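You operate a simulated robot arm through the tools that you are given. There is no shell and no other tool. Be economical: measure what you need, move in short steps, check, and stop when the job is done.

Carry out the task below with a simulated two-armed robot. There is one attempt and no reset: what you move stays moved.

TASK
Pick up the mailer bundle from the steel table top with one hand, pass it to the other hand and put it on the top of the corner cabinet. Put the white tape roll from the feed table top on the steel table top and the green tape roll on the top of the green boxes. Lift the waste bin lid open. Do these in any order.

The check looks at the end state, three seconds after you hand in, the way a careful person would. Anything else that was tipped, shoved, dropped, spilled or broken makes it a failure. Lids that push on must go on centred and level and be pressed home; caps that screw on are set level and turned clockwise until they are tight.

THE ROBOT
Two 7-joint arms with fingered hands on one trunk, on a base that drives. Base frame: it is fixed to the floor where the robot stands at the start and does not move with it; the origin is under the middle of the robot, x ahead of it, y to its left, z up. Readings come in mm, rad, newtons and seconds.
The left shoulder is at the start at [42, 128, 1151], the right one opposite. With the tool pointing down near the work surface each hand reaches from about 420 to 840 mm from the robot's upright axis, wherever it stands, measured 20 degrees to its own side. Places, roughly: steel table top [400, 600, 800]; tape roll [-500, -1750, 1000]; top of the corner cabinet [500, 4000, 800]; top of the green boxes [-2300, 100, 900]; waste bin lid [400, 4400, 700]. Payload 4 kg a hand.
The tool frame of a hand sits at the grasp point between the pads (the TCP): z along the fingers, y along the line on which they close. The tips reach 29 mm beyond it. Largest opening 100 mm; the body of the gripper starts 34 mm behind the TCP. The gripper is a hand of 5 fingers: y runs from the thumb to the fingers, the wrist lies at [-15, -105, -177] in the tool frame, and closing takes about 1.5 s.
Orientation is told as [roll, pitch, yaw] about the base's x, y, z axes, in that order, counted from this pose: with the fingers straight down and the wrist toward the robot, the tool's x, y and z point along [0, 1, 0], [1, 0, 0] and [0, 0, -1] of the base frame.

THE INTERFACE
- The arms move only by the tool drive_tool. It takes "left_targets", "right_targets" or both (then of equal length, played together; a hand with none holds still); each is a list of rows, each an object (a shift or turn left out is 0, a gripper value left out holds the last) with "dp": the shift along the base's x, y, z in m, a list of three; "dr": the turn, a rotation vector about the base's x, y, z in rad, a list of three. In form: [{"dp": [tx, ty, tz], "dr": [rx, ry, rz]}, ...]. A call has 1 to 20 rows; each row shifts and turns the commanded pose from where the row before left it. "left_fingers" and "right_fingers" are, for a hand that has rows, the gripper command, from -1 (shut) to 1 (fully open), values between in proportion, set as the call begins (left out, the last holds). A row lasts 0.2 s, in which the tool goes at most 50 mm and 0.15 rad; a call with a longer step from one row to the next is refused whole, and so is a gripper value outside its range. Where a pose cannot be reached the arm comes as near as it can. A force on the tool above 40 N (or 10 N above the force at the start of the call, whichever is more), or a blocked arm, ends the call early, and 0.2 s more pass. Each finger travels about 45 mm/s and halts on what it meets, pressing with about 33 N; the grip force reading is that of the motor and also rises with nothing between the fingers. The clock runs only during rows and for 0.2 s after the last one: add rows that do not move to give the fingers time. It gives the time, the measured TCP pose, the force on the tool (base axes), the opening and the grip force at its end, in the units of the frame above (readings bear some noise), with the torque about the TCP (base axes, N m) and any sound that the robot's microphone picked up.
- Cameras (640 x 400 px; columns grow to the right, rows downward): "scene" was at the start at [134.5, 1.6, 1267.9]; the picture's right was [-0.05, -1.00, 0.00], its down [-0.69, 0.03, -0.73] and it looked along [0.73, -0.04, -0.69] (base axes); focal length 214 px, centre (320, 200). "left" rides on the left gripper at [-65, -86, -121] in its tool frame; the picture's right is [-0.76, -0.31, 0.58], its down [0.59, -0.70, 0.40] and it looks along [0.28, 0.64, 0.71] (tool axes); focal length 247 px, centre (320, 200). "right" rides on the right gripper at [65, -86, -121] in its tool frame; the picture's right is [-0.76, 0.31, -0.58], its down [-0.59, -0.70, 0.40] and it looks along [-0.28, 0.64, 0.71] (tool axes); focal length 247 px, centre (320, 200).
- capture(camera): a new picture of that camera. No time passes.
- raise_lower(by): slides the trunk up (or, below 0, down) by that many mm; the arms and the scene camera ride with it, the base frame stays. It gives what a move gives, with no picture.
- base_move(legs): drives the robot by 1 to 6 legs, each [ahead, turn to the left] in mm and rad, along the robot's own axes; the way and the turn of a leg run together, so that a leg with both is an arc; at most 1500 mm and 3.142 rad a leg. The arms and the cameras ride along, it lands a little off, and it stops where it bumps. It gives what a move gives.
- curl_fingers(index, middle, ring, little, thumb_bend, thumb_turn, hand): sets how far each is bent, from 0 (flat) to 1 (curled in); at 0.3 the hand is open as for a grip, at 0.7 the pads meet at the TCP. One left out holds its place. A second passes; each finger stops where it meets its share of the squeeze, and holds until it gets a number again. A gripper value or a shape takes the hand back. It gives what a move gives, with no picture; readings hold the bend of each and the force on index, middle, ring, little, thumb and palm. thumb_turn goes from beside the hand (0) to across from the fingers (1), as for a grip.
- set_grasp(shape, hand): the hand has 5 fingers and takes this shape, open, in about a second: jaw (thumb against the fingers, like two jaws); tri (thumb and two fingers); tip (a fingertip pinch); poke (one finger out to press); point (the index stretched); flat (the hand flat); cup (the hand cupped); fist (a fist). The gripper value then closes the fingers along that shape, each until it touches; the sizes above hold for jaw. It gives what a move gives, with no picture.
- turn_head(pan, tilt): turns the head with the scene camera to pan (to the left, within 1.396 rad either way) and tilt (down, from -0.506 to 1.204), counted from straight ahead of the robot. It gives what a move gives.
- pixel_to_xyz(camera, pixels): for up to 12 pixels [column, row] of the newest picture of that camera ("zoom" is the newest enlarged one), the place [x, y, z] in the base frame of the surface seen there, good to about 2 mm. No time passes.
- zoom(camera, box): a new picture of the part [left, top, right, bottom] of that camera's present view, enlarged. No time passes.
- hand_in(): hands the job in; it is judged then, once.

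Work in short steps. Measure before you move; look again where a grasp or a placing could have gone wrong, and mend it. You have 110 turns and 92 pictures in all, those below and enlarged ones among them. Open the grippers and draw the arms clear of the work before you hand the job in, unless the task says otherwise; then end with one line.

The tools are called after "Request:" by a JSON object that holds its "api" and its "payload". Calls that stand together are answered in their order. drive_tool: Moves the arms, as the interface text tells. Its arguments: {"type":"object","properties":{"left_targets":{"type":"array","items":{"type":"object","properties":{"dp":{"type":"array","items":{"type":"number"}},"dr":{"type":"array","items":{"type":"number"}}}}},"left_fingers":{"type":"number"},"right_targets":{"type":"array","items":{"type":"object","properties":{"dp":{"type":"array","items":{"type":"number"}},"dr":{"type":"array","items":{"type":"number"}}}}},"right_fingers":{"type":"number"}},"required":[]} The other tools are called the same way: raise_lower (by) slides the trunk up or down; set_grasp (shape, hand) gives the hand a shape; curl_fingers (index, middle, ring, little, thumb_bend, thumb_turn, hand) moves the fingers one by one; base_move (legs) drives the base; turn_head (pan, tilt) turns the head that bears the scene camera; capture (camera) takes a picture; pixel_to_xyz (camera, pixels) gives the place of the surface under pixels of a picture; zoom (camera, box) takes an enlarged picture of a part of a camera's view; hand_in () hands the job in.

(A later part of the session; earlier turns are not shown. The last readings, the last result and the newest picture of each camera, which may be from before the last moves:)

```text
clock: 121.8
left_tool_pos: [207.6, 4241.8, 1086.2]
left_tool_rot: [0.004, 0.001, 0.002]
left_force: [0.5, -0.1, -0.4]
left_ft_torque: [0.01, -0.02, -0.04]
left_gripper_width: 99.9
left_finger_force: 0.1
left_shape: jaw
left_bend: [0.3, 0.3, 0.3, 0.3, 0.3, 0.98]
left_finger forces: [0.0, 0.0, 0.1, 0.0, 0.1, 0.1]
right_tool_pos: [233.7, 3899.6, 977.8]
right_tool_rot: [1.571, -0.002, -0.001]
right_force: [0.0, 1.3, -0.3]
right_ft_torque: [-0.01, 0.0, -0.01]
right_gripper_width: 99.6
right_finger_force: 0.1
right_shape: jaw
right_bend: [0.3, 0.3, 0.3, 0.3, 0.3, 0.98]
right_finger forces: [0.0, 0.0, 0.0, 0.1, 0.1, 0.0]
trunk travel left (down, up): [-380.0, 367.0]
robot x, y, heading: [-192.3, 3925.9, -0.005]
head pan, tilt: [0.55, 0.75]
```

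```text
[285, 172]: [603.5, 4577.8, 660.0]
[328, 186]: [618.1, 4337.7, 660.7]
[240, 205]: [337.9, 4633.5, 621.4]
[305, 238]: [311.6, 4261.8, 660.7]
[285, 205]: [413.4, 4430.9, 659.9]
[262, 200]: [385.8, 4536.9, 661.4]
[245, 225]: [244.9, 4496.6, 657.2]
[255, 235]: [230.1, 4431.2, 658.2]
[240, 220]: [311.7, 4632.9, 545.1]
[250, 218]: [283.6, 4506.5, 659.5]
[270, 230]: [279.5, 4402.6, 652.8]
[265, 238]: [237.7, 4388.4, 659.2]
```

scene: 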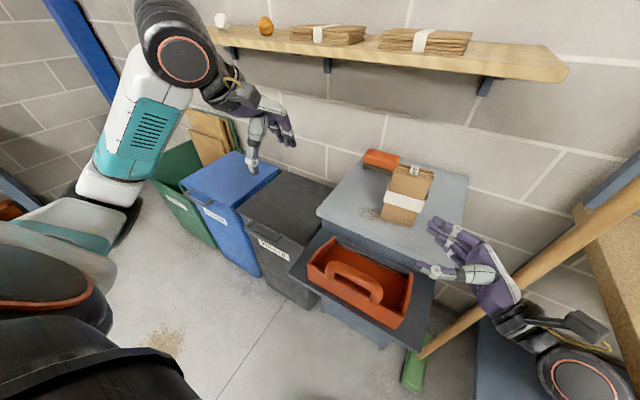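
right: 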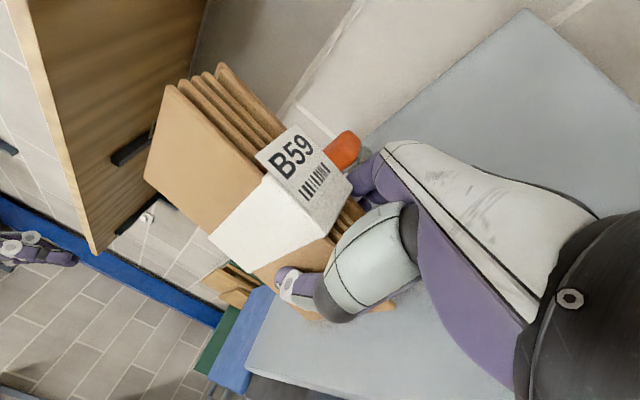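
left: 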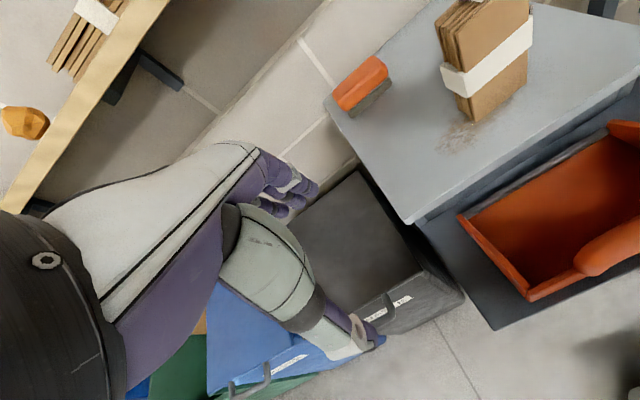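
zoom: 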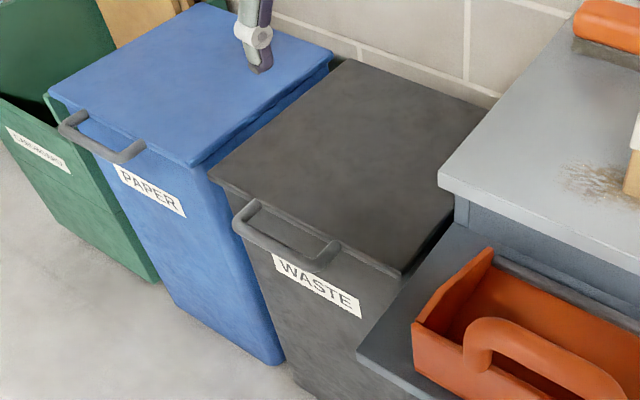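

The lid is a plate at z=660 (x 270–618, y 4260–4580) with a bar handle at x≈237, y 4388–4497. Plan: hook left fingers (pointing ahead) under the bar and swing the lid up past vertical. I back off and shift the robot to y≈4250 first.

Request:
{"api": "base_move", "payload": {"legs": [[-420, 0], [0, 1.575], [325, 0], [0, -1.565]]}}

Request:
{"api": "drive_tool", "payload": {"left_targets": [{"dr": [0, -0.1428, 0]}, {"dr": [0, -0.1428, 0]}, {"dr": [0, -0.1428, 0]}, {"dr": [0, -0.1428, 0]}, {"dr": [0, -0.1428, 0]}, {"dr": [0, -0.1428, 0]}, {"dr": [0, -0.1428, 0]}, {"dr": [0, -0.1428, 0]}, {"dr": [0, -0.1428, 0]}, {"dr": [0, -0.1428, 0]}, {"dr": [0, -0.1428, 0]}, {}, {}]}}

Request:
{"api": "raise_lower", "payload": {"by": -300}}

Request:
{"api": "capture", "payload": {"camera": "scene"}}

```text
clock: 133.9
left_tool_pos: [-206.4, 4574.9, 1087.1]
left_tool_rot: [0.003, 0.0, 0.007]
left_force: [-0.1, 0.3, -0.5]
left_ft_torque: [-0.01, -0.02, 0.0]
left_gripper_width: 99.5
left_finger_force: 0.1
left_shape: jaw
left_bend: [0.3, 0.3, 0.3, 0.3, 0.3, 0.98]
left_finger forces: [0.0, 0.0, 0.0, 0.0, 0.1, 0.0]
right_tool_pos: [-179.8, 4233.2, 977.1]
right_tool_rot: [1.572, -0.001, 0.002]
right_force: [0.8, -0.7, 1.2]
right_ft_torque: [0.03, 0.0, 0.02]
right_gripper_width: 99.8
right_finger_force: 0.1
right_shape: jaw
right_bend: [0.3, 0.3, 0.3, 0.3, 0.3, 0.98]
right_finger forces: [0.1, 0.0, 0.0, 0.0, 0.0, 0.0]
trunk travel left (down, up): [-380.0, 367.0]
robot x, y, heading: [-600.8, 4260.8, -0.011]
head pan, tilt: [0.55, 0.75]
```

```text
clock: 136.8
left_tool_pos: [-161.7, 4607.0, 1090.5]
left_tool_rot: [-1.534, -1.566, 1.539]
left_force: [-0.1, -0.5, 0.2]
left_ft_torque: [0.01, 0.01, 0.04]
left_gripper_width: 99.9
left_finger_force: 0.0
left_shape: jaw
left_bend: [0.3, 0.3, 0.3, 0.3, 0.3, 0.98]
left_finger forces: [0.0, 0.0, 0.1, 0.0, 0.0, 0.0]
left hand out of reach, approached as far as the arm can: row 2, 3, 4, 5
right_tool_pos: [-179.3, 4233.4, 977.4]
right_tool_rot: [1.57, -0.003, -0.002]
right_force: [0.1, -0.8, -0.3]
right_ft_torque: [0.03, 0.02, 0.01]
right_gripper_width: 99.8
right_finger_force: 0.1
right_shape: jaw
right_bend: [0.3, 0.3, 0.3, 0.3, 0.3, 0.98]
right_finger forces: [0.1, 0.0, 0.0, 0.0, 0.1, 0.1]
trunk travel left (down, up): [-380.0, 367.0]
robot x, y, heading: [-605.3, 4258.8, -0.006]
head pan, tilt: [0.55, 0.75]
```

```text
clock: 139.8
left_tool_pos: [-160.9, 4607.5, 791.4]
left_tool_rot: [-1.592, -1.566, 1.598]
left_force: [-0.2, -0.5, 0.9]
left_ft_torque: [0.01, 0.02, 0.04]
left_gripper_width: 99.9
left_finger_force: 0.0
left_shape: jaw
left_bend: [0.3, 0.3, 0.3, 0.3, 0.3, 0.98]
left_finger forces: [0.1, 0.0, 0.0, 0.1, 0.0, 0.0]
right_tool_pos: [-179.7, 4233.3, 678.0]
right_tool_rot: [1.57, -0.003, 0.0]
right_force: [-1.1, 0.8, 0.3]
right_ft_torque: [0.0, 0.0, 0.0]
right_gripper_width: 99.8
right_finger_force: 0.0
right_shape: jaw
right_bend: [0.3, 0.3, 0.3, 0.3, 0.3, 0.98]
right_finger forces: [0.0, 0.0, 0.0, 0.1, 0.0, 0.1]
trunk travel left (down, up): [-80.0, 667.0]
robot x, y, heading: [-602.8, 4255.8, -0.006]
head pan, tilt: [0.55, 0.75]
```

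```text
26 pictures are left
```

scene: 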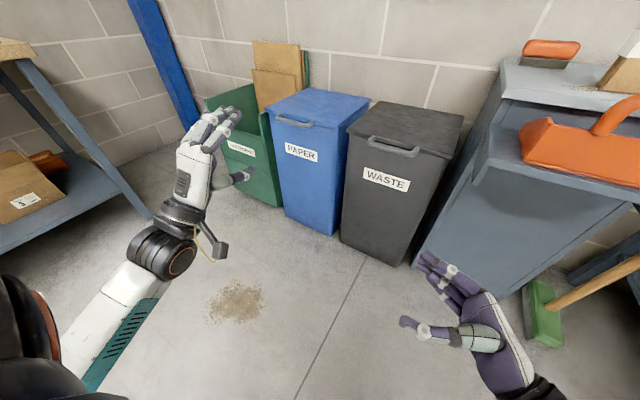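

The left hand now points ahead, finger backs up. I lower it to z≈572 at y≈4443 and lift the right hand out of the way.

Request:
{"api": "drive_tool", "payload": {"left_targets": [{"dp": [0, -0.0273, -0.03]}, {"dp": [0, -0.0273, -0.038]}, {"dp": [0, -0.0273, -0.038]}, {"dp": [0, -0.0273, -0.038]}, {"dp": [0, -0.0273, -0.038]}, {"dp": [0, -0.0273, -0.038]}, {}, {}], "right_targets": [{"dp": [0, -0.01, 0.045]}, {"dp": [0, -0.01, 0.045]}, {"dp": [0, -0.01, 0.045]}, {"dp": [0, -0.01, 0.045]}, {"dp": [0, -0.01, 0.045]}, {"dp": [0, -0.01, 0.045]}, {}, {}]}}

Request:
{"api": "base_move", "payload": {"legs": [[300, 0]]}}

Request:
{"api": "capture", "payload": {"camera": "scene"}}

```text
clock: 141.6
left_tool_pos: [-163.5, 4444.4, 570.8]
left_tool_rot: [-1.521, -1.566, 1.525]
left_force: [0.2, 0.3, 0.3]
left_ft_torque: [-0.01, 0.0, -0.01]
left_gripper_width: 99.9
left_finger_force: 0.1
left_shape: jaw
left_bend: [0.3, 0.3, 0.3, 0.3, 0.3, 0.98]
left_finger forces: [0.1, 0.1, 0.1, 0.1, 0.0, 0.0]
right_tool_pos: [-116.7, 4165.7, 915.2]
right_tool_rot: [1.571, -0.002, 0.001]
right_force: [0.2, 0.5, 0.5]
right_ft_torque: [-0.04, -0.02, 0.02]
right_gripper_width: 99.7
right_finger_force: 0.1
right_shape: jaw
right_bend: [0.3, 0.3, 0.3, 0.3, 0.3, 0.98]
right_finger forces: [0.0, 0.1, 0.0, 0.1, 0.1, 0.0]
right hand out of reach, approached as far as the arm can: row 1, 2, 3, 4, 5
trunk travel left (down, up): [-80.0, 667.0]
robot x, y, heading: [-606.0, 4262.4, -0.002]
head pan, tilt: [0.55, 0.75]
```

```text
clock: 143.6
left_tool_pos: [136.4, 4440.8, 571.6]
left_tool_rot: [-1.403, -1.568, 1.406]
left_force: [-0.4, 0.1, -0.6]
left_ft_torque: [-0.01, 0.05, -0.01]
left_gripper_width: 99.8
left_finger_force: 0.1
left_shape: jaw
left_bend: [0.3, 0.3, 0.3, 0.3, 0.3, 0.98]
left_finger forces: [0.0, 0.1, 0.0, 0.1, 0.0, 0.0]
right_tool_pos: [183.8, 4161.1, 915.7]
right_tool_rot: [1.571, -0.003, -0.002]
right_force: [-0.2, -0.5, -0.4]
right_ft_torque: [0.01, -0.01, -0.03]
right_gripper_width: 100.0
right_finger_force: 0.0
right_shape: jaw
right_bend: [0.3, 0.3, 0.3, 0.3, 0.3, 0.98]
right_finger forces: [0.0, 0.0, 0.0, 0.1, 0.1, 0.1]
trunk travel left (down, up): [-80.0, 667.0]
robot x, y, heading: [-303.0, 4254.2, -0.012]
head pan, tilt: [0.55, 0.75]
```

```text
25 pictures are left
```

scene: 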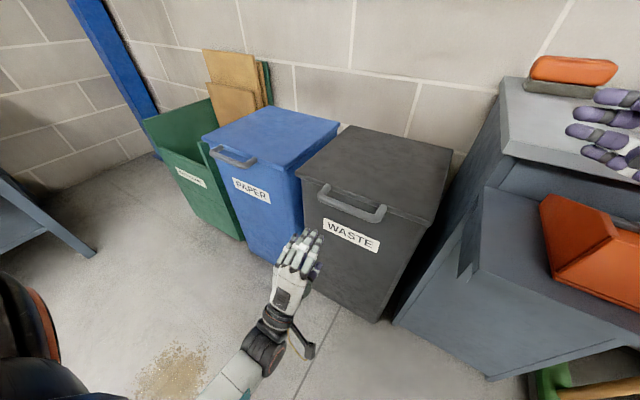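

The hand is just in front, below the bar. I measure bar (325,195)…(380,212) and finger backs.

Request:
{"api": "pixel_to_xyz", "payload": {"camera": "scene", "pixels": [[322, 196], [345, 210], [370, 219], [318, 190], [380, 212], [305, 235], [298, 250], [288, 270], [315, 250], [300, 280]]}}

```text
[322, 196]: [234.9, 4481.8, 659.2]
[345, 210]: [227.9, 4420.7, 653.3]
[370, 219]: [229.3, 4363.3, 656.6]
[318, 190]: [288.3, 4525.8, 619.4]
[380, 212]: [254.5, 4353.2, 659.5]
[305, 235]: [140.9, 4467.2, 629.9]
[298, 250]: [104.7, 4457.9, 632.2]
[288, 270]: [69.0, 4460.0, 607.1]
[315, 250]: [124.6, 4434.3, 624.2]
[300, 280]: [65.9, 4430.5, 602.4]
```

Finger backs are at z≈632; bar spans y 4355–4490 with top 659. I lower 10 mm, centre on the bar, slide 100 mm under it, then lift gently 40 mm.

Request:
{"api": "drive_tool", "payload": {"left_targets": [{"dp": [0, -0.018, -0.01]}, {"dp": [0.025, 0, 0]}, {"dp": [0.025, 0, 0]}, {"dp": [0.025, 0, 0]}, {"dp": [0.025, 0, 0]}, {}, {}]}}

Request:
{"api": "drive_tool", "payload": {"left_targets": [{"dp": [0, 0, 0.01]}, {"dp": [0, 0, 0.01]}, {"dp": [0, 0, 0.01]}, {"dp": [0, 0, 0.01]}, {"dp": [0.0, 0, 0.01]}, {"dp": [0, 0, 0.01]}, {}]}}

Request:
{"api": "capture", "payload": {"camera": "scene"}}

```text
clock: 145.2
left_tool_pos: [235.3, 4423.4, 559.3]
left_tool_rot: [-1.345, -1.566, 1.349]
left_force: [-0.3, 0.1, -0.2]
left_ft_torque: [0.01, 0.01, -0.02]
left_gripper_width: 100.0
left_finger_force: 0.1
left_shape: jaw
left_bend: [0.3, 0.3, 0.3, 0.3, 0.3, 0.98]
left_finger forces: [0.0, 0.0, 0.1, 0.0, 0.0, 0.1]
right_tool_pos: [182.3, 4162.0, 914.8]
right_tool_rot: [1.572, -0.002, -0.002]
right_force: [-0.3, 0.2, -0.4]
right_ft_torque: [0.02, 0.0, 0.01]
right_gripper_width: 99.6
right_finger_force: 0.1
right_shape: jaw
right_bend: [0.3, 0.3, 0.3, 0.3, 0.3, 0.98]
right_finger forces: [0.0, 0.1, 0.0, 0.0, 0.1, 0.0]
trunk travel left (down, up): [-80.0, 667.0]
robot x, y, heading: [-303.0, 4256.8, -0.013]
head pan, tilt: [0.55, 0.75]
```

```text
clock: 146.8
left_tool_pos: [234.7, 4422.8, 620.3]
left_tool_rot: [-1.313, -1.566, 1.318]
left_force: [0.4, -0.9, -1.6]
left_ft_torque: [-0.01, 0.0, -0.01]
left_gripper_width: 99.8
left_finger_force: 0.0
left_shape: jaw
left_bend: [0.3, 0.32, 0.3, 0.3, 0.3, 0.98]
left_finger forces: [0.0, 1.9, 0.1, 0.1, 0.0, 0.0]
right_tool_pos: [183.5, 4163.2, 913.9]
right_tool_rot: [1.57, -0.001, -0.001]
right_force: [0.4, 0.8, 0.0]
right_ft_torque: [-0.01, -0.03, 0.02]
right_gripper_width: 99.9
right_finger_force: 0.2
right_shape: jaw
right_bend: [0.3, 0.3, 0.3, 0.3, 0.3, 0.98]
right_finger forces: [0.0, 0.0, 0.0, 0.1, 0.1, 0.0]
trunk travel left (down, up): [-80.0, 667.0]
robot x, y, heading: [-301.8, 4258.2, -0.009]
head pan, tilt: [0.55, 0.75]
```

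```text
24 pictures are left
```

scene: 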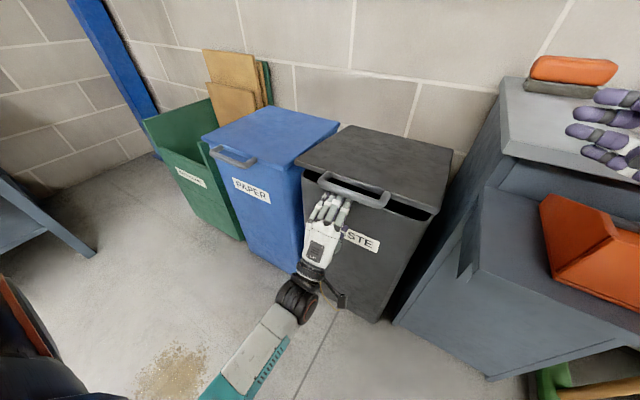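

The lid lifts easily. I follow the arc up to about 60° in two chords.

Request:
{"api": "drive_tool", "payload": {"left_targets": [{"dp": [0.008, 0, 0.03]}, {"dp": [0.01, 0, 0.03]}, {"dp": [0.013, 0, 0.03]}, {"dp": [0.014, 0, 0.028]}, {"dp": [0.016, 0, 0.028]}, {"dp": [0.02, 0, 0.027]}, {"dp": [0.023, 0, 0.026]}, {"dp": [0.025, 0, 0.025]}, {"dp": [0.027, 0, 0.023]}, {"dp": [0.028, 0, 0.022]}, {}]}}

Request:
{"api": "capture", "payload": {"camera": "scene"}}

```text
clock: 147.8
left_tool_pos: [275.4, 4421.7, 727.9]
left_tool_rot: [-0.216, -1.553, 0.216]
left_force: [-40.1, 1.2, -7.8]
left_ft_torque: [0.03, 3.64, -0.1]
left_gripper_width: 99.6
left_finger_force: 0.1
left_shape: jaw
left_bend: [0.3, 0.32, 0.3, 0.3, 0.0, 0.97]
left_finger forces: [0.1, 2.3, 0.1, 0.1, 40.1, 0.0]
right_tool_pos: [179.5, 4162.3, 916.0]
right_tool_rot: [1.57, -0.004, -0.001]
right_force: [-0.6, 0.0, -0.3]
right_ft_torque: [0.01, -0.02, 0.01]
right_gripper_width: 99.9
right_finger_force: 0.0
right_shape: jaw
right_bend: [0.3, 0.3, 0.3, 0.3, 0.3, 0.98]
right_finger forces: [0.0, 0.1, 0.1, 0.0, 0.1, 0.0]
trunk travel left (down, up): [-80.0, 667.0]
robot x, y, heading: [-305.1, 4254.0, -0.01]
head pan, tilt: [0.55, 0.75]
stopped in row 5 (left hand): the force on the tool passed its limit at 50 N (the readings are from after the stop); the commanded pose is now the measured one
```

```text
23 pictures are left
```

scene: 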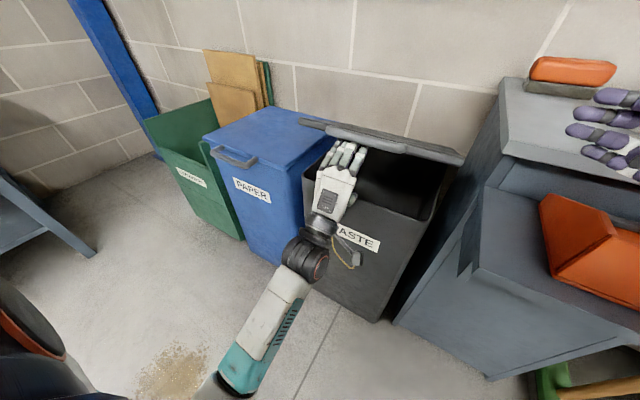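

The thumb caught the bin's front rim. I back 25 mm, rise, and then continue the arc higher.

Request:
{"api": "drive_tool", "payload": {"left_targets": [{"dp": [-0.015, 0, 0.004]}, {"dp": [-0.012, 0, 0.018]}, {"dp": [0, 0, 0.03]}, {"dp": [0, 0, 0.03]}, {"dp": [0.015, 0, 0.02]}, {"dp": [0.022, 0, 0.018]}, {"dp": [0.025, 0, 0.016]}, {"dp": [0.027, 0, 0.015]}, {"dp": [0.027, 0, 0.012]}, {"dp": [0.027, 0, 0.01]}, {"dp": [0.027, 0, 0.008]}, {}]}}

Request:
{"api": "capture", "payload": {"camera": "scene"}}

```text
clock: 150.3
left_tool_pos: [409.0, 4421.3, 925.7]
left_tool_rot: [-3.05, -1.544, 3.055]
left_force: [-21.7, 0.0, 16.1]
left_ft_torque: [0.89, 2.05, 0.3]
left_gripper_width: 99.9
left_finger_force: 0.1
left_shape: jaw
left_bend: [0.29, 0.3, 0.3, 0.25, 0.12, 0.97]
left_finger forces: [4.3, 0.0, 0.6, 18.9, 17.4, 0.0]
right_tool_pos: [179.1, 4161.3, 917.4]
right_tool_rot: [1.572, -0.006, -0.002]
right_force: [0.1, 0.4, 0.5]
right_ft_torque: [-0.05, 0.02, -0.05]
right_gripper_width: 99.9
right_finger_force: 0.1
right_shape: jaw
right_bend: [0.3, 0.3, 0.3, 0.3, 0.3, 0.98]
right_finger forces: [0.1, 0.1, 0.0, 0.1, 0.0, 0.1]
trunk travel left (down, up): [-80.0, 667.0]
robot x, y, heading: [-306.5, 4256.6, -0.008]
head pan, tilt: [0.55, 0.75]
stopped in row 12 (left hand): the force on the tool passed its limit at 53 N (the readings are from after the stop); the commanded pose is now the measured one
```

```text
22 pictures are left
```

scene: 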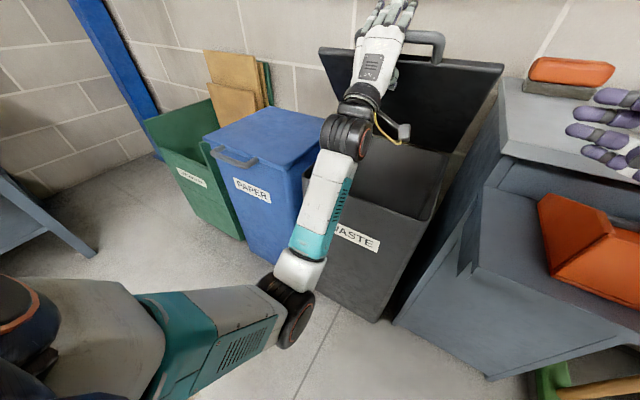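

The lid is roughly 60° up. I measure lid points to know its true angle before pushing on.

Request:
{"api": "pixel_to_xyz", "payload": {"camera": "scene", "pixels": [[325, 52], [500, 70], [440, 100], [440, 148], [425, 35], [430, 62], [408, 55], [390, 10], [340, 235], [480, 110]]}}

```text
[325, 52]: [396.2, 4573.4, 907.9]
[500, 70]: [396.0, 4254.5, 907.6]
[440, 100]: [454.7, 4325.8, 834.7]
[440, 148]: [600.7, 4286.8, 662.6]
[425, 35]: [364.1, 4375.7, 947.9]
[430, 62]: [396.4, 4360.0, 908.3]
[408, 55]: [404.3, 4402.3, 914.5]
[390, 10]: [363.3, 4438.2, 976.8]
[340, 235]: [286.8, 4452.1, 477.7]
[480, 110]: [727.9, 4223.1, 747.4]
```

Body unmoved (x≈287); lid at ≈50° with the bar caged between my fingers and thumb. I go more upward along the arc.

Request:
{"api": "drive_tool", "payload": {"left_targets": [{"dp": [-0.004, 0, 0.012]}, {"dp": [0.004, 0, 0.018]}, {"dp": [0.018, 0, 0.018]}, {"dp": [0.02, 0, 0.016]}, {"dp": [0.022, 0, 0.013]}, {"dp": [0.023, 0, 0.011]}, {"dp": [0.024, 0, 0.009]}, {"dp": [0.024, 0, 0.007]}, {"dp": [0.024, 0, 0.005]}, {}]}}

Request:
{"api": "capture", "payload": {"camera": "scene"}}

```text
clock: 152.6
left_tool_pos: [563.6, 4420.7, 1033.3]
left_tool_rot: [-2.908, -1.55, 2.909]
left_force: [-29.9, -0.2, 2.6]
left_ft_torque: [-0.04, 2.1, -0.01]
left_gripper_width: 100.1
left_finger_force: 0.1
left_shape: jaw
left_bend: [0.3, 0.3, 0.3, 0.3, 0.18, 0.98]
left_finger forces: [0.0, 0.0, 0.1, 0.0, 30.0, 0.0]
right_tool_pos: [178.0, 4161.9, 916.3]
right_tool_rot: [1.571, -0.005, -0.002]
right_force: [-0.1, 0.3, -1.0]
right_ft_torque: [-0.02, -0.01, -0.03]
right_gripper_width: 99.8
right_finger_force: 0.0
right_shape: jaw
right_bend: [0.3, 0.3, 0.3, 0.3, 0.3, 0.98]
right_finger forces: [0.0, 0.1, 0.0, 0.0, 0.1, 0.0]
trunk travel left (down, up): [-80.0, 667.0]
robot x, y, heading: [-305.0, 4258.9, -0.009]
head pan, tilt: [0.55, 0.75]
```

```text
21 pictures are left
```

scene: 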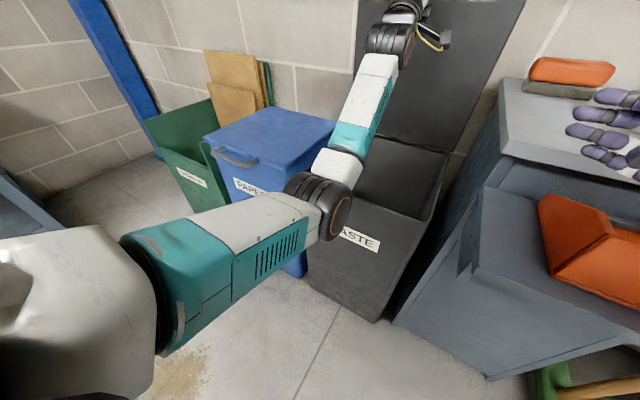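

The lid looks nearly vertical; the thumb pushes with 30 N. I measure its angle.

Request:
{"api": "pixel_to_xyz", "payload": {"camera": "scene", "pixels": [[500, 20], [480, 80], [450, 130], [440, 145], [365, 20], [340, 235], [430, 60]]}}

```text
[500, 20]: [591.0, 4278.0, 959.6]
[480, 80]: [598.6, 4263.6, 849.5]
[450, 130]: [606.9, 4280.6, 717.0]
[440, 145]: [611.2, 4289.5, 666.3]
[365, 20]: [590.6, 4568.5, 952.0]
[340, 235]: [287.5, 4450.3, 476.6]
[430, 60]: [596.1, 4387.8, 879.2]
```

The lid is at ≈86° and the bin body hasn't moved. I push a bit farther to get past vertical.

Request:
{"api": "drive_tool", "payload": {"left_targets": [{"dp": [0.012, 0, 0.0]}, {"dp": [0.012, 0, 0.0]}, {"dp": [0.012, 0, 0.0]}, {"dp": [0.012, 0, 0]}, {"dp": [0.012, 0, 0]}, {}]}}

Request:
{"api": "pixel_to_xyz", "payload": {"camera": "scene", "pixels": [[500, 20]]}}

```text
clock: 152.8
left_tool_pos: [565.5, 4420.6, 1037.2]
left_tool_rot: [-2.933, -1.541, 2.934]
left_force: [-27.5, 0.4, 0.7]
left_ft_torque: [-0.01, 2.04, -0.04]
left_gripper_width: 100.1
left_finger_force: 0.0
left_shape: jaw
left_bend: [0.3, 0.3, 0.3, 0.3, 0.13, 0.98]
left_finger forces: [0.0, 0.0, 0.0, 0.0, 27.9, 0.0]
right_tool_pos: [178.1, 4161.7, 917.2]
right_tool_rot: [1.57, -0.004, -0.001]
right_force: [0.1, 0.3, -0.7]
right_ft_torque: [0.02, -0.03, -0.01]
right_gripper_width: 99.6
right_finger_force: 0.1
right_shape: jaw
right_bend: [0.3, 0.3, 0.3, 0.3, 0.3, 0.98]
right_finger forces: [0.0, 0.0, 0.0, 0.1, 0.1, 0.0]
trunk travel left (down, up): [-80.0, 667.0]
robot x, y, heading: [-313.4, 4254.3, -0.012]
head pan, tilt: [0.55, 0.75]
stopped in row 1 (left hand): the force on the tool passed its limit at 46 N (the readings are from after the stop); the commanded pose is now the measured one
```

```text
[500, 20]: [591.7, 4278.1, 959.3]
```

It resists — a hinge stop at ≈86°. I back off 60 mm and check whether the lid stays.

Request:
{"api": "drive_tool", "payload": {"left_targets": [{"dp": [-0.015, 0, 0]}, {"dp": [-0.02, 0, 0]}, {"dp": [-0.03, 0, 0]}, {"dp": [-0.04, 0, 0]}, {}, {}, {}]}}

Request:
{"api": "capture", "payload": {"camera": "scene"}}

Request:
{"api": "pixel_to_xyz", "payload": {"camera": "scene", "pixels": [[500, 20], [450, 130], [480, 80]]}}

```text
clock: 154.4
left_tool_pos: [464.5, 4420.6, 1030.1]
left_tool_rot: [-2.892, -1.55, 2.892]
left_force: [0.5, -0.5, 0.4]
left_ft_torque: [-0.03, 0.04, 0.01]
left_gripper_width: 100.0
left_finger_force: 0.0
left_shape: jaw
left_bend: [0.3, 0.3, 0.3, 0.3, 0.3, 0.98]
left_finger forces: [0.0, 0.0, 0.0, 0.1, 0.0, 0.0]
right_tool_pos: [180.4, 4161.5, 915.5]
right_tool_rot: [1.57, -0.002, -0.002]
right_force: [0.3, 0.2, 0.1]
right_ft_torque: [-0.01, 0.0, 0.0]
right_gripper_width: 99.7
right_finger_force: 0.1
right_shape: jaw
right_bend: [0.3, 0.3, 0.3, 0.3, 0.3, 0.98]
right_finger forces: [0.0, 0.0, 0.0, 0.0, 0.0, 0.1]
trunk travel left (down, up): [-80.0, 667.0]
robot x, y, heading: [-305.4, 4254.7, -0.011]
head pan, tilt: [0.55, 0.75]
```

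```text
20 pictures are left
```

scene: 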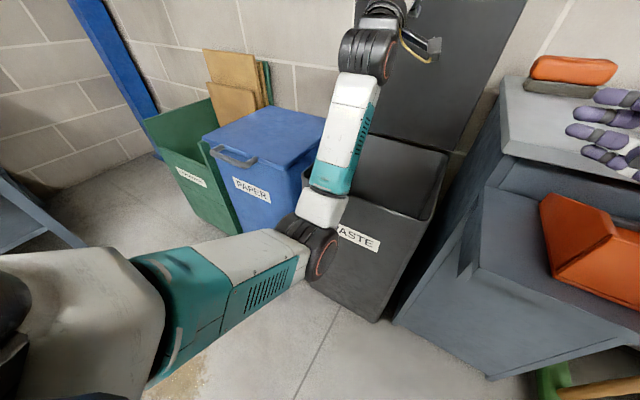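

```text
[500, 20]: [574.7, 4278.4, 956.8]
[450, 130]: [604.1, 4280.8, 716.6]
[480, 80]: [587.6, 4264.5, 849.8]
```

Lid stays open near 83°. I back the base 350 mm away and check that it holds.

Request:
{"api": "base_move", "payload": {"legs": [[-400, 0]]}}

Request:
{"api": "turn_head", "payload": {"pan": 0.1, "tilt": 0.45}}

Request:
{"api": "capture", "payload": {"camera": "scene"}}

```text
clock: 157.0
left_tool_pos: [56.7, 4429.4, 1029.6]
left_tool_rot: [-2.892, -1.548, 2.901]
left_force: [-0.5, 0.1, -0.4]
left_ft_torque: [-0.01, -0.02, 0.01]
left_gripper_width: 99.9
left_finger_force: 0.1
left_shape: jaw
left_bend: [0.3, 0.3, 0.3, 0.3, 0.3, 0.98]
left_finger forces: [0.1, 0.1, 0.0, 0.1, 0.0, 0.0]
right_tool_pos: [-224.8, 4167.5, 914.8]
right_tool_rot: [1.571, -0.001, 0.005]
right_force: [-0.5, -0.2, -0.9]
right_ft_torque: [-0.01, -0.02, 0.01]
right_gripper_width: 99.7
right_finger_force: 0.1
right_shape: jaw
right_bend: [0.3, 0.3, 0.3, 0.3, 0.3, 0.98]
right_finger forces: [0.0, 0.0, 0.0, 0.1, 0.0, 0.0]
trunk travel left (down, up): [-80.0, 667.0]
robot x, y, heading: [-713.8, 4258.5, -0.0]
head pan, tilt: [0.55, 0.75]
```

```text
clock: 157.9
left_tool_pos: [57.2, 4428.9, 1030.1]
left_tool_rot: [-2.889, -1.549, 2.899]
left_force: [-0.5, 0.4, 0.3]
left_ft_torque: [0.02, 0.0, 0.02]
left_gripper_width: 100.0
left_finger_force: 0.0
left_shape: jaw
left_bend: [0.3, 0.3, 0.3, 0.3, 0.3, 0.98]
left_finger forces: [0.1, 0.0, 0.0, 0.0, 0.1, 0.0]
right_tool_pos: [-224.0, 4168.2, 915.2]
right_tool_rot: [1.571, -0.002, 0.005]
right_force: [-0.2, 0.8, -0.3]
right_ft_torque: [0.0, 0.0, -0.02]
right_gripper_width: 99.8
right_finger_force: 0.0
right_shape: jaw
right_bend: [0.3, 0.3, 0.3, 0.3, 0.3, 0.98]
right_finger forces: [0.1, 0.0, 0.0, 0.0, 0.1, 0.0]
trunk travel left (down, up): [-80.0, 667.0]
robot x, y, heading: [-710.8, 4259.1, -0.003]
head pan, tilt: [0.099, 0.45]
```

```text
19 pictures are left
```

scene: 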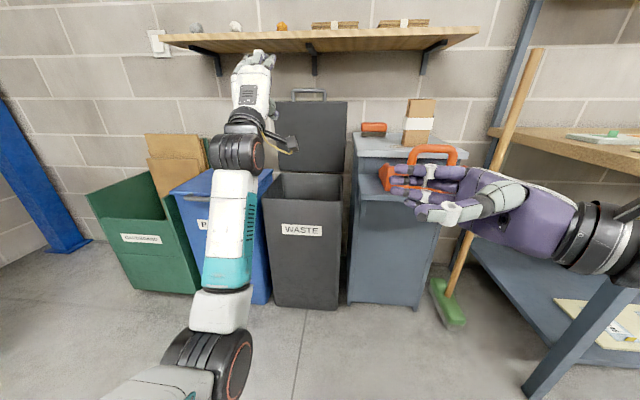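

Lid holds, bundle stands. Now the tapes. I return both hands to tool-down poses near the body, raise the trunk, and drive back down the lane.

Request:
{"api": "drive_tool", "payload": {"left_targets": [{"dp": [-0.03, 0.01, 0.0], "dr": [0, 0.1428, 0]}, {"dp": [-0.03, 0.01, 0.0], "dr": [0, 0.1428, 0]}, {"dp": [-0.03, 0.01, 0.0], "dr": [0, 0.1428, 0]}, {"dp": [-0.03, 0.01, 0.0], "dr": [0, 0.1428, 0]}, {"dp": [-0.03, 0.01, 0.0], "dr": [0, 0.1428, 0]}, {"dp": [-0.03, 0.01, 0.0], "dr": [0, 0.1428, 0]}, {"dp": [-0.03, 0.01, 0.0], "dr": [0, 0.1428, 0]}, {"dp": [-0.03, 0.01, 0.0], "dr": [0, 0.1428, 0]}, {"dp": [-0.03, 0.01, 0.0], "dr": [0, 0.1428, 0]}, {"dp": [-0.03, 0.01, 0.0], "dr": [0, 0.1428, 0]}, {"dp": [-0.03, 0.01, 0.0], "dr": [0, 0.1428, 0]}, {}], "right_targets": [{"dp": [0, -0.0145, 0], "dr": [-0.1428, 0, 0]}, {"dp": [0, -0.0145, 0], "dr": [-0.1428, 0, 0]}, {"dp": [0, -0.0145, 0], "dr": [-0.1428, 0, 0]}, {"dp": [0, -0.0145, 0], "dr": [-0.1428, 0, 0]}, {"dp": [0, -0.0145, 0], "dr": [-0.1428, 0, 0]}, {"dp": [0, -0.0145, 0], "dr": [-0.1428, 0, 0]}, {"dp": [0, -0.0145, 0], "dr": [-0.1428, 0, 0]}, {"dp": [0, -0.0145, 0], "dr": [-0.1428, 0, 0]}, {"dp": [0, -0.0145, 0], "dr": [-0.1428, 0, 0]}, {"dp": [0, -0.0145, 0], "dr": [-0.1428, 0, 0]}, {"dp": [0, -0.0145, 0], "dr": [-0.1428, 0, 0]}, {}]}}

Request:
{"api": "raise_lower", "payload": {"by": 330}}

Request:
{"api": "base_move", "payload": {"legs": [[0, -1.49], [1400, 0], [1400, 0], [1300, -0.08]]}}

```text
clock: 160.5
left_tool_pos: [-273.7, 4540.2, 1031.7]
left_tool_rot: [0.007, -0.019, 0.004]
left_force: [-0.1, 0.2, 0.7]
left_ft_torque: [-0.03, 0.0, 0.01]
left_gripper_width: 100.1
left_finger_force: 0.0
left_shape: jaw
left_bend: [0.3, 0.3, 0.3, 0.3, 0.3, 0.98]
left_finger forces: [0.0, 0.0, 0.1, 0.0, 0.1, 0.1]
right_tool_pos: [-223.1, 4010.4, 915.1]
right_tool_rot: [-0.002, 0.004, 0.002]
right_force: [0.0, 0.1, 0.8]
right_ft_torque: [0.0, 0.0, -0.01]
right_gripper_width: 99.9
right_finger_force: 0.1
right_shape: jaw
right_bend: [0.3, 0.3, 0.3, 0.3, 0.3, 0.98]
right_finger forces: [0.0, 0.0, 0.1, 0.0, 0.0, 0.0]
trunk travel left (down, up): [-80.0, 667.0]
robot x, y, heading: [-713.5, 4256.7, -0.003]
head pan, tilt: [0.099, 0.45]
```

```text
clock: 163.7
left_tool_pos: [-272.4, 4538.8, 1361.0]
left_tool_rot: [0.008, -0.021, 0.005]
left_force: [0.4, 0.2, -0.4]
left_ft_torque: [-0.02, -0.04, 0.01]
left_gripper_width: 100.2
left_finger_force: 0.1
left_shape: jaw
left_bend: [0.3, 0.3, 0.3, 0.3, 0.3, 0.98]
left_finger forces: [0.0, 0.1, 0.1, 0.0, 0.0, 0.0]
right_tool_pos: [-224.1, 4009.4, 1244.5]
right_tool_rot: [0.001, 0.005, 0.002]
right_force: [0.4, -0.4, -0.3]
right_ft_torque: [-0.03, -0.01, -0.01]
right_gripper_width: 99.7
right_finger_force: 0.0
right_shape: jaw
right_bend: [0.3, 0.3, 0.3, 0.3, 0.3, 0.98]
right_finger forces: [0.0, 0.0, 0.0, 0.1, 0.1, 0.0]
trunk travel left (down, up): [-410.0, 337.0]
robot x, y, heading: [-711.1, 4258.9, -0.002]
head pan, tilt: [0.099, 0.45]
```

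```text
clock: 187.0
left_tool_pos: [-43.4, -235.8, 1359.6]
left_tool_rot: [0.009, -0.02, -1.526]
left_force: [-0.2, 1.0, -0.1]
left_ft_torque: [0.0, -0.02, 0.01]
left_gripper_width: 99.9
left_finger_force: 0.0
left_shape: jaw
left_bend: [0.3, 0.3, 0.3, 0.3, 0.3, 0.98]
left_finger forces: [0.1, 0.0, 0.1, 0.0, 0.0, 0.0]
right_tool_pos: [-571.4, -304.2, 1245.2]
right_tool_rot: [0.001, 0.005, -1.531]
right_force: [0.0, -0.1, -0.5]
right_ft_torque: [0.01, 0.03, 0.01]
right_gripper_width: 99.7
right_finger_force: 0.1
right_shape: jaw
right_bend: [0.3, 0.3, 0.3, 0.3, 0.3, 0.98]
right_finger forces: [0.0, 0.1, 0.0, 0.1, 0.0, 0.0]
trunk travel left (down, up): [-410.0, 337.0]
robot x, y, heading: [-339.1, 191.4, -1.536]
head pan, tilt: [0.099, 0.45]
```

Robot is at (-339, 191) facing the feed table. I look ahead at it and at the rolls.

Request:
{"api": "turn_head", "payload": {"pan": -0.1, "tilt": 0.35}}

Request:
{"api": "capture", "payload": {"camera": "scene"}}

```text
clock: 187.8
left_tool_pos: [-43.6, -237.0, 1359.7]
left_tool_rot: [0.009, -0.021, -1.528]
left_force: [-0.3, 0.5, 0.1]
left_ft_torque: [0.0, -0.01, 0.01]
left_gripper_width: 100.1
left_finger_force: 0.2
left_shape: jaw
left_bend: [0.3, 0.3, 0.3, 0.3, 0.3, 0.98]
left_finger forces: [0.0, 0.0, 0.1, 0.0, 0.0, 0.0]
right_tool_pos: [-570.3, -303.7, 1245.4]
right_tool_rot: [0.0, 0.006, -1.531]
right_force: [-0.3, -0.3, -0.4]
right_ft_torque: [0.02, 0.02, -0.01]
right_gripper_width: 99.8
right_finger_force: 0.0
right_shape: jaw
right_bend: [0.3, 0.3, 0.3, 0.3, 0.3, 0.98]
right_finger forces: [0.0, 0.0, 0.1, 0.1, 0.1, 0.1]
trunk travel left (down, up): [-410.0, 337.0]
robot x, y, heading: [-341.9, 192.9, -1.54]
head pan, tilt: [-0.099, 0.351]
```

```text
18 pictures are left
```

scene: 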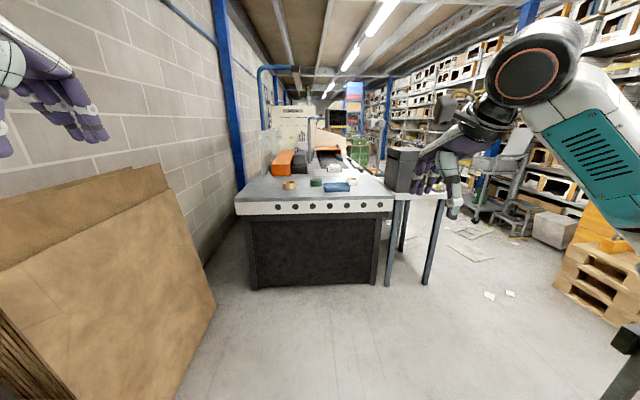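

Rolls at (289,185), (316,182), (352,180). I measure them and the table edges.

Request:
{"api": "pixel_to_xyz", "payload": {"camera": "scene", "pixels": [[289, 183], [316, 180], [352, 179], [336, 187], [240, 203], [390, 200], [315, 210], [400, 165], [345, 165], [620, 370], [600, 280], [300, 165]]}}

```text
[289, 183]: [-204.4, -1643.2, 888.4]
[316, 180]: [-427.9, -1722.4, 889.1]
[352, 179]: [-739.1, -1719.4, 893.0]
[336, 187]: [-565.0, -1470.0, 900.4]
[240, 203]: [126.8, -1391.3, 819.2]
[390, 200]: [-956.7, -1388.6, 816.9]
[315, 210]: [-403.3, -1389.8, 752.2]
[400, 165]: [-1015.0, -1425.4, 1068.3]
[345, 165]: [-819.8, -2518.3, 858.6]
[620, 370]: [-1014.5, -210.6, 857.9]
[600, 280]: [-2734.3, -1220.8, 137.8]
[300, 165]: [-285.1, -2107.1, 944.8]
```

Green roll ≈ (-428, -1722), white ≈ (-739, -1719); table front y=-1390. I drive so that each hand faces one roll: robot at about (-583, -1130) facing -y, and raise the trunk.

Request:
{"api": "base_move", "payload": {"legs": [[0, -0.211], [1340, 0], [0, 0.185]]}}

Request:
{"api": "raise_lower", "payload": {"by": 150}}

Request:
{"api": "turn_head", "payload": {"pan": 0, "tilt": 0.8}}

Request:
{"api": "capture", "payload": {"camera": "scene"}}

```text
clock: 195.9
left_tool_pos: [-326.5, -1601.7, 1362.3]
left_tool_rot: [0.007, -0.026, -1.633]
left_force: [0.5, 0.6, -0.2]
left_ft_torque: [0.02, 0.0, 0.01]
left_gripper_width: 99.8
left_finger_force: 0.1
left_shape: jaw
left_bend: [0.3, 0.3, 0.3, 0.3, 0.3, 0.98]
left_finger forces: [0.0, 0.0, 0.0, 0.0, 0.0, 0.0]
right_tool_pos: [-871.0, -1611.0, 1250.0]
right_tool_rot: [-0.004, -0.006, -1.666]
right_force: [-0.7, 0.5, -0.2]
right_ft_torque: [0.01, 0.01, 0.02]
right_gripper_width: 100.0
right_finger_force: 0.0
right_shape: jaw
right_bend: [0.3, 0.3, 0.3, 0.3, 0.3, 0.98]
right_finger forces: [0.0, 0.0, 0.0, 0.0, 0.1, 0.0]
trunk travel left (down, up): [-410.0, 337.0]
robot x, y, heading: [-579.9, -1147.7, -1.664]
head pan, tilt: [-0.099, 0.351]
stopped in leg 3: the robot was blocked; the commanded pose is now the measured one
```

```text
clock: 197.7
left_tool_pos: [-329.3, -1610.3, 1509.9]
left_tool_rot: [0.007, -0.02, -1.634]
left_force: [0.3, 0.2, -0.4]
left_ft_torque: [0.0, 0.05, 0.02]
left_gripper_width: 100.1
left_finger_force: 0.1
left_shape: jaw
left_bend: [0.3, 0.3, 0.3, 0.3, 0.3, 0.98]
left_finger forces: [0.0, 0.1, 0.0, 0.0, 0.0, 0.1]
right_tool_pos: [-870.3, -1619.3, 1396.3]
right_tool_rot: [-0.002, 0.004, -1.66]
right_force: [-0.2, 0.4, 0.1]
right_ft_torque: [0.01, 0.02, 0.01]
right_gripper_width: 100.0
right_finger_force: 0.1
right_shape: jaw
right_bend: [0.3, 0.3, 0.3, 0.3, 0.3, 0.98]
right_finger forces: [0.1, 0.0, 0.0, 0.1, 0.0, 0.0]
trunk travel left (down, up): [-560.0, 187.0]
robot x, y, heading: [-580.3, -1151.7, -1.658]
head pan, tilt: [-0.099, 0.351]
```

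```text
clock: 198.6
left_tool_pos: [-330.0, -1608.4, 1509.9]
left_tool_rot: [0.005, -0.021, -1.635]
left_force: [-0.4, 0.0, -0.2]
left_ft_torque: [-0.01, -0.03, 0.01]
left_gripper_width: 99.8
left_finger_force: 0.0
left_shape: jaw
left_bend: [0.3, 0.3, 0.3, 0.3, 0.3, 0.98]
left_finger forces: [0.0, 0.0, 0.1, 0.1, 0.1, 0.0]
right_tool_pos: [-871.3, -1617.6, 1396.8]
right_tool_rot: [-0.002, 0.003, -1.66]
right_force: [0.6, 0.8, -0.1]
right_ft_torque: [-0.01, 0.0, -0.03]
right_gripper_width: 100.0
right_finger_force: 0.0
right_shape: jaw
right_bend: [0.3, 0.3, 0.3, 0.3, 0.3, 0.98]
right_finger forces: [0.0, 0.1, 0.0, 0.0, 0.1, 0.1]
trunk travel left (down, up): [-560.0, 187.0]
robot x, y, heading: [-582.1, -1151.7, -1.661]
head pan, tilt: [0.0, 0.799]
```

```text
17 pictures are left
```

scene: 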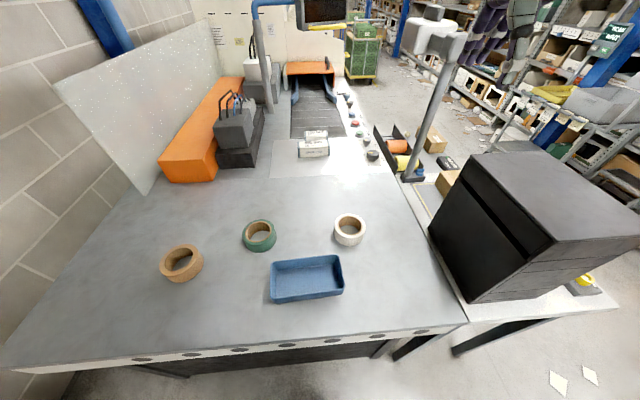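

The turn stopped slightly short (heading -1.66), fine. Rolls lie flat: green (259,235), white (350,230). I measure their rims.

Request:
{"api": "pixel_to_xyz", "payload": {"camera": "scene", "pixels": [[246, 228], [272, 230], [260, 222], [258, 246], [337, 222], [363, 224], [350, 216], [349, 240], [300, 240], [349, 230], [470, 185], [470, 295]]}}

Request:
{"api": "zoom", "payload": {"camera": "scene", "box": [230, 195, 380, 290]}}

```text
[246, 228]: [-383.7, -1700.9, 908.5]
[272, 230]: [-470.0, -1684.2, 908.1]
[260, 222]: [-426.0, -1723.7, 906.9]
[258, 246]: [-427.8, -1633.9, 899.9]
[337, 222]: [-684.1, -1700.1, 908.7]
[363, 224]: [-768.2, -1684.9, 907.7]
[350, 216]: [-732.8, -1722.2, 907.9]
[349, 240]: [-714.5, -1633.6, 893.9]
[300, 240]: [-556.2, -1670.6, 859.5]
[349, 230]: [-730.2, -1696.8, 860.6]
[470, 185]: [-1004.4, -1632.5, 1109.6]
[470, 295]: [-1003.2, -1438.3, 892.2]
```

```text
4.21 times, centred on (305, 242) of scene
```

zoom: 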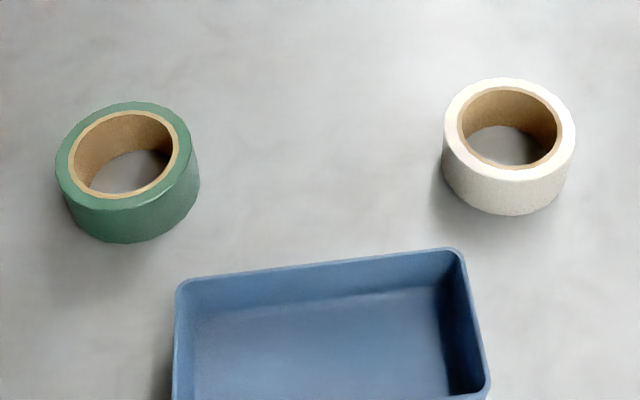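

Rolls: green centre (-429, -1683), OD ≈112, white centre (-724, -1682), OD ≈105, z 860–908; too wide to span, so I'll pinch the far wall with the thumb in the hole. I check the silver post near the right hand's path first.

Request:
{"api": "pixel_to_xyz", "payload": {"camera": "scene", "pixels": [[432, 130], [410, 175], [450, 50], [425, 35], [270, 60], [255, 20], [215, 120], [320, 10], [372, 155], [312, 145], [200, 160], [245, 130]]}}

```text
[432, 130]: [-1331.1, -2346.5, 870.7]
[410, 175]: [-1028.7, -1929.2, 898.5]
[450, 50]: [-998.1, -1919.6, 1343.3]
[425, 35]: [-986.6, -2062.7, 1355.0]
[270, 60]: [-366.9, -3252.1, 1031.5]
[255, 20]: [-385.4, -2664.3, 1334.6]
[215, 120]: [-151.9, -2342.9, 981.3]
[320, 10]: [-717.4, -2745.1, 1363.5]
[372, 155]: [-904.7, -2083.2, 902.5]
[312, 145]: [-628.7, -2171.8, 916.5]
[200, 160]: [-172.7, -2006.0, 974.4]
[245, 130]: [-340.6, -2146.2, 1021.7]
```

All fixtures are beyond y=-1900 or x<-985. I move both hands above their rolls to z≈1000.

Request:
{"api": "drive_tool", "payload": {"left_targets": [{"dp": [-0.0073, -0.0087, -0.0364]}, {"dp": [-0.0073, -0.0087, -0.0364]}, {"dp": [-0.0073, -0.0087, -0.0364]}, {"dp": [-0.0073, -0.0087, -0.0364]}, {"dp": [-0.0073, -0.0087, -0.0364]}, {"dp": [-0.0073, -0.0087, -0.0364]}, {"dp": [-0.0073, -0.0087, -0.0364]}, {"dp": [-0.0073, -0.0087, -0.0364]}, {"dp": [-0.0073, -0.0087, -0.0364]}, {"dp": [-0.0073, -0.0087, -0.0364]}, {"dp": [-0.0073, -0.0087, -0.0364]}, {"dp": [-0.0073, -0.0087, -0.0364]}, {"dp": [-0.0073, -0.0087, -0.0364]}, {"dp": [-0.0073, -0.0087, -0.0364]}, {}, {}], "right_targets": [{"dp": [0.0102, -0.0078, -0.0284]}, {"dp": [0.0102, -0.0078, -0.0284]}, {"dp": [0.0102, -0.0078, -0.0284]}, {"dp": [0.0102, -0.0078, -0.0284]}, {"dp": [0.0102, -0.0078, -0.0284]}, {"dp": [0.0102, -0.0078, -0.0284]}, {"dp": [0.0102, -0.0078, -0.0284]}, {"dp": [0.0102, -0.0078, -0.0284]}, {"dp": [0.0102, -0.0078, -0.0284]}, {"dp": [0.0102, -0.0078, -0.0284]}, {"dp": [0.0102, -0.0078, -0.0284]}, {"dp": [0.0102, -0.0078, -0.0284]}, {"dp": [0.0102, -0.0078, -0.0284]}, {"dp": [0.0102, -0.0078, -0.0284]}, {}, {}]}}

Request:
{"api": "capture", "payload": {"camera": "scene"}}

```text
clock: 202.0
left_tool_pos: [-432.5, -1730.8, 999.6]
left_tool_rot: [0.007, -0.02, -1.635]
left_force: [-0.3, -0.4, -0.1]
left_ft_torque: [-0.02, 0.01, 0.0]
left_gripper_width: 99.9
left_finger_force: 0.1
left_shape: jaw
left_bend: [0.3, 0.3, 0.3, 0.3, 0.3, 0.98]
left_finger forces: [0.1, 0.0, 0.0, 0.0, 0.1, 0.0]
right_tool_pos: [-729.1, -1730.5, 996.4]
right_tool_rot: [-0.001, 0.004, -1.659]
right_force: [0.1, -0.2, -0.2]
right_ft_torque: [-0.01, 0.01, 0.04]
right_gripper_width: 99.9
right_finger_force: 0.1
right_shape: jaw
right_bend: [0.3, 0.3, 0.3, 0.3, 0.3, 0.98]
right_finger forces: [0.0, 0.1, 0.0, 0.0, 0.0, 0.0]
trunk travel left (down, up): [-560.0, 187.0]
robot x, y, heading: [-575.8, -1151.0, -1.657]
head pan, tilt: [0.0, 0.799]
```

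```text
15 pictures are left
```

scene: 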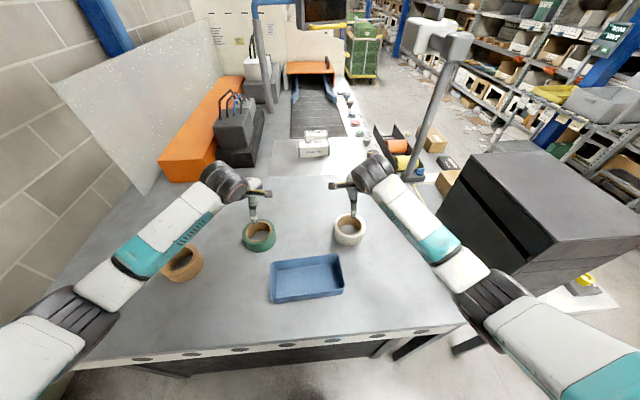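

Thumbs hang over the holes. I check the right elbow's distance to the black box before descending.

Request:
{"api": "pixel_to_xyz", "payload": {"camera": "scene", "pixels": [[520, 285], [480, 275], [500, 320], [480, 160], [435, 215], [560, 330]]}}

Request:
{"api": "drive_tool", "payload": {"left_targets": [{"dp": [0, 0, -0.02]}, {"dp": [0, 0, -0.02]}, {"dp": [0, 0, -0.01]}, {}, {}], "right_targets": [{"dp": [0, 0.001, -0.02]}, {"dp": [0, 0.001, -0.02]}, {"dp": [0, 0.001, -0.008]}, {}, {}]}}

Request:
{"api": "zoom", "payload": {"camera": "scene", "box": [230, 165, 380, 260]}}

```text
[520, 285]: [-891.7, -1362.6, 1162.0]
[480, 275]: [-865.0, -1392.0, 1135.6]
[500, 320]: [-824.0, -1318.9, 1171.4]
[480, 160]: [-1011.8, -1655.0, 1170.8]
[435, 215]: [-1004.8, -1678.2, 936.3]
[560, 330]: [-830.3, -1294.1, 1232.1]
```

```text
clock: 203.2
left_tool_pos: [-432.8, -1729.4, 949.4]
left_tool_rot: [0.007, -0.018, -1.638]
left_force: [0.8, -0.3, -0.5]
left_ft_torque: [0.01, 0.02, 0.0]
left_gripper_width: 100.1
left_finger_force: 0.0
left_shape: jaw
left_bend: [0.3, 0.3, 0.3, 0.3, 0.3, 0.98]
left_finger forces: [0.0, 0.1, 0.0, 0.0, 0.1, 0.1]
right_tool_pos: [-727.9, -1724.9, 950.0]
right_tool_rot: [-0.003, 0.003, -1.659]
right_force: [-0.6, -0.5, -0.2]
right_ft_torque: [-0.01, 0.0, -0.03]
right_gripper_width: 100.2
right_finger_force: 0.1
right_shape: jaw
right_bend: [0.3, 0.3, 0.3, 0.3, 0.3, 0.98]
right_finger forces: [0.0, 0.0, 0.0, 0.0, 0.0, 0.1]
trunk travel left (down, up): [-560.0, 187.0]
robot x, y, heading: [-580.3, -1148.2, -1.655]
head pan, tilt: [0.0, 0.799]
```

```text
4.21 times, centred on (305, 212) of scene
```

zoom: 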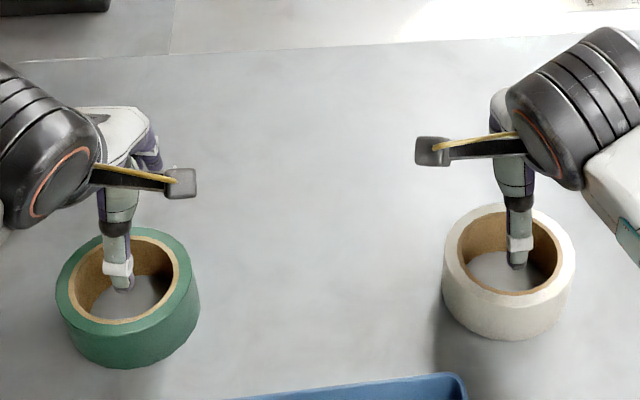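

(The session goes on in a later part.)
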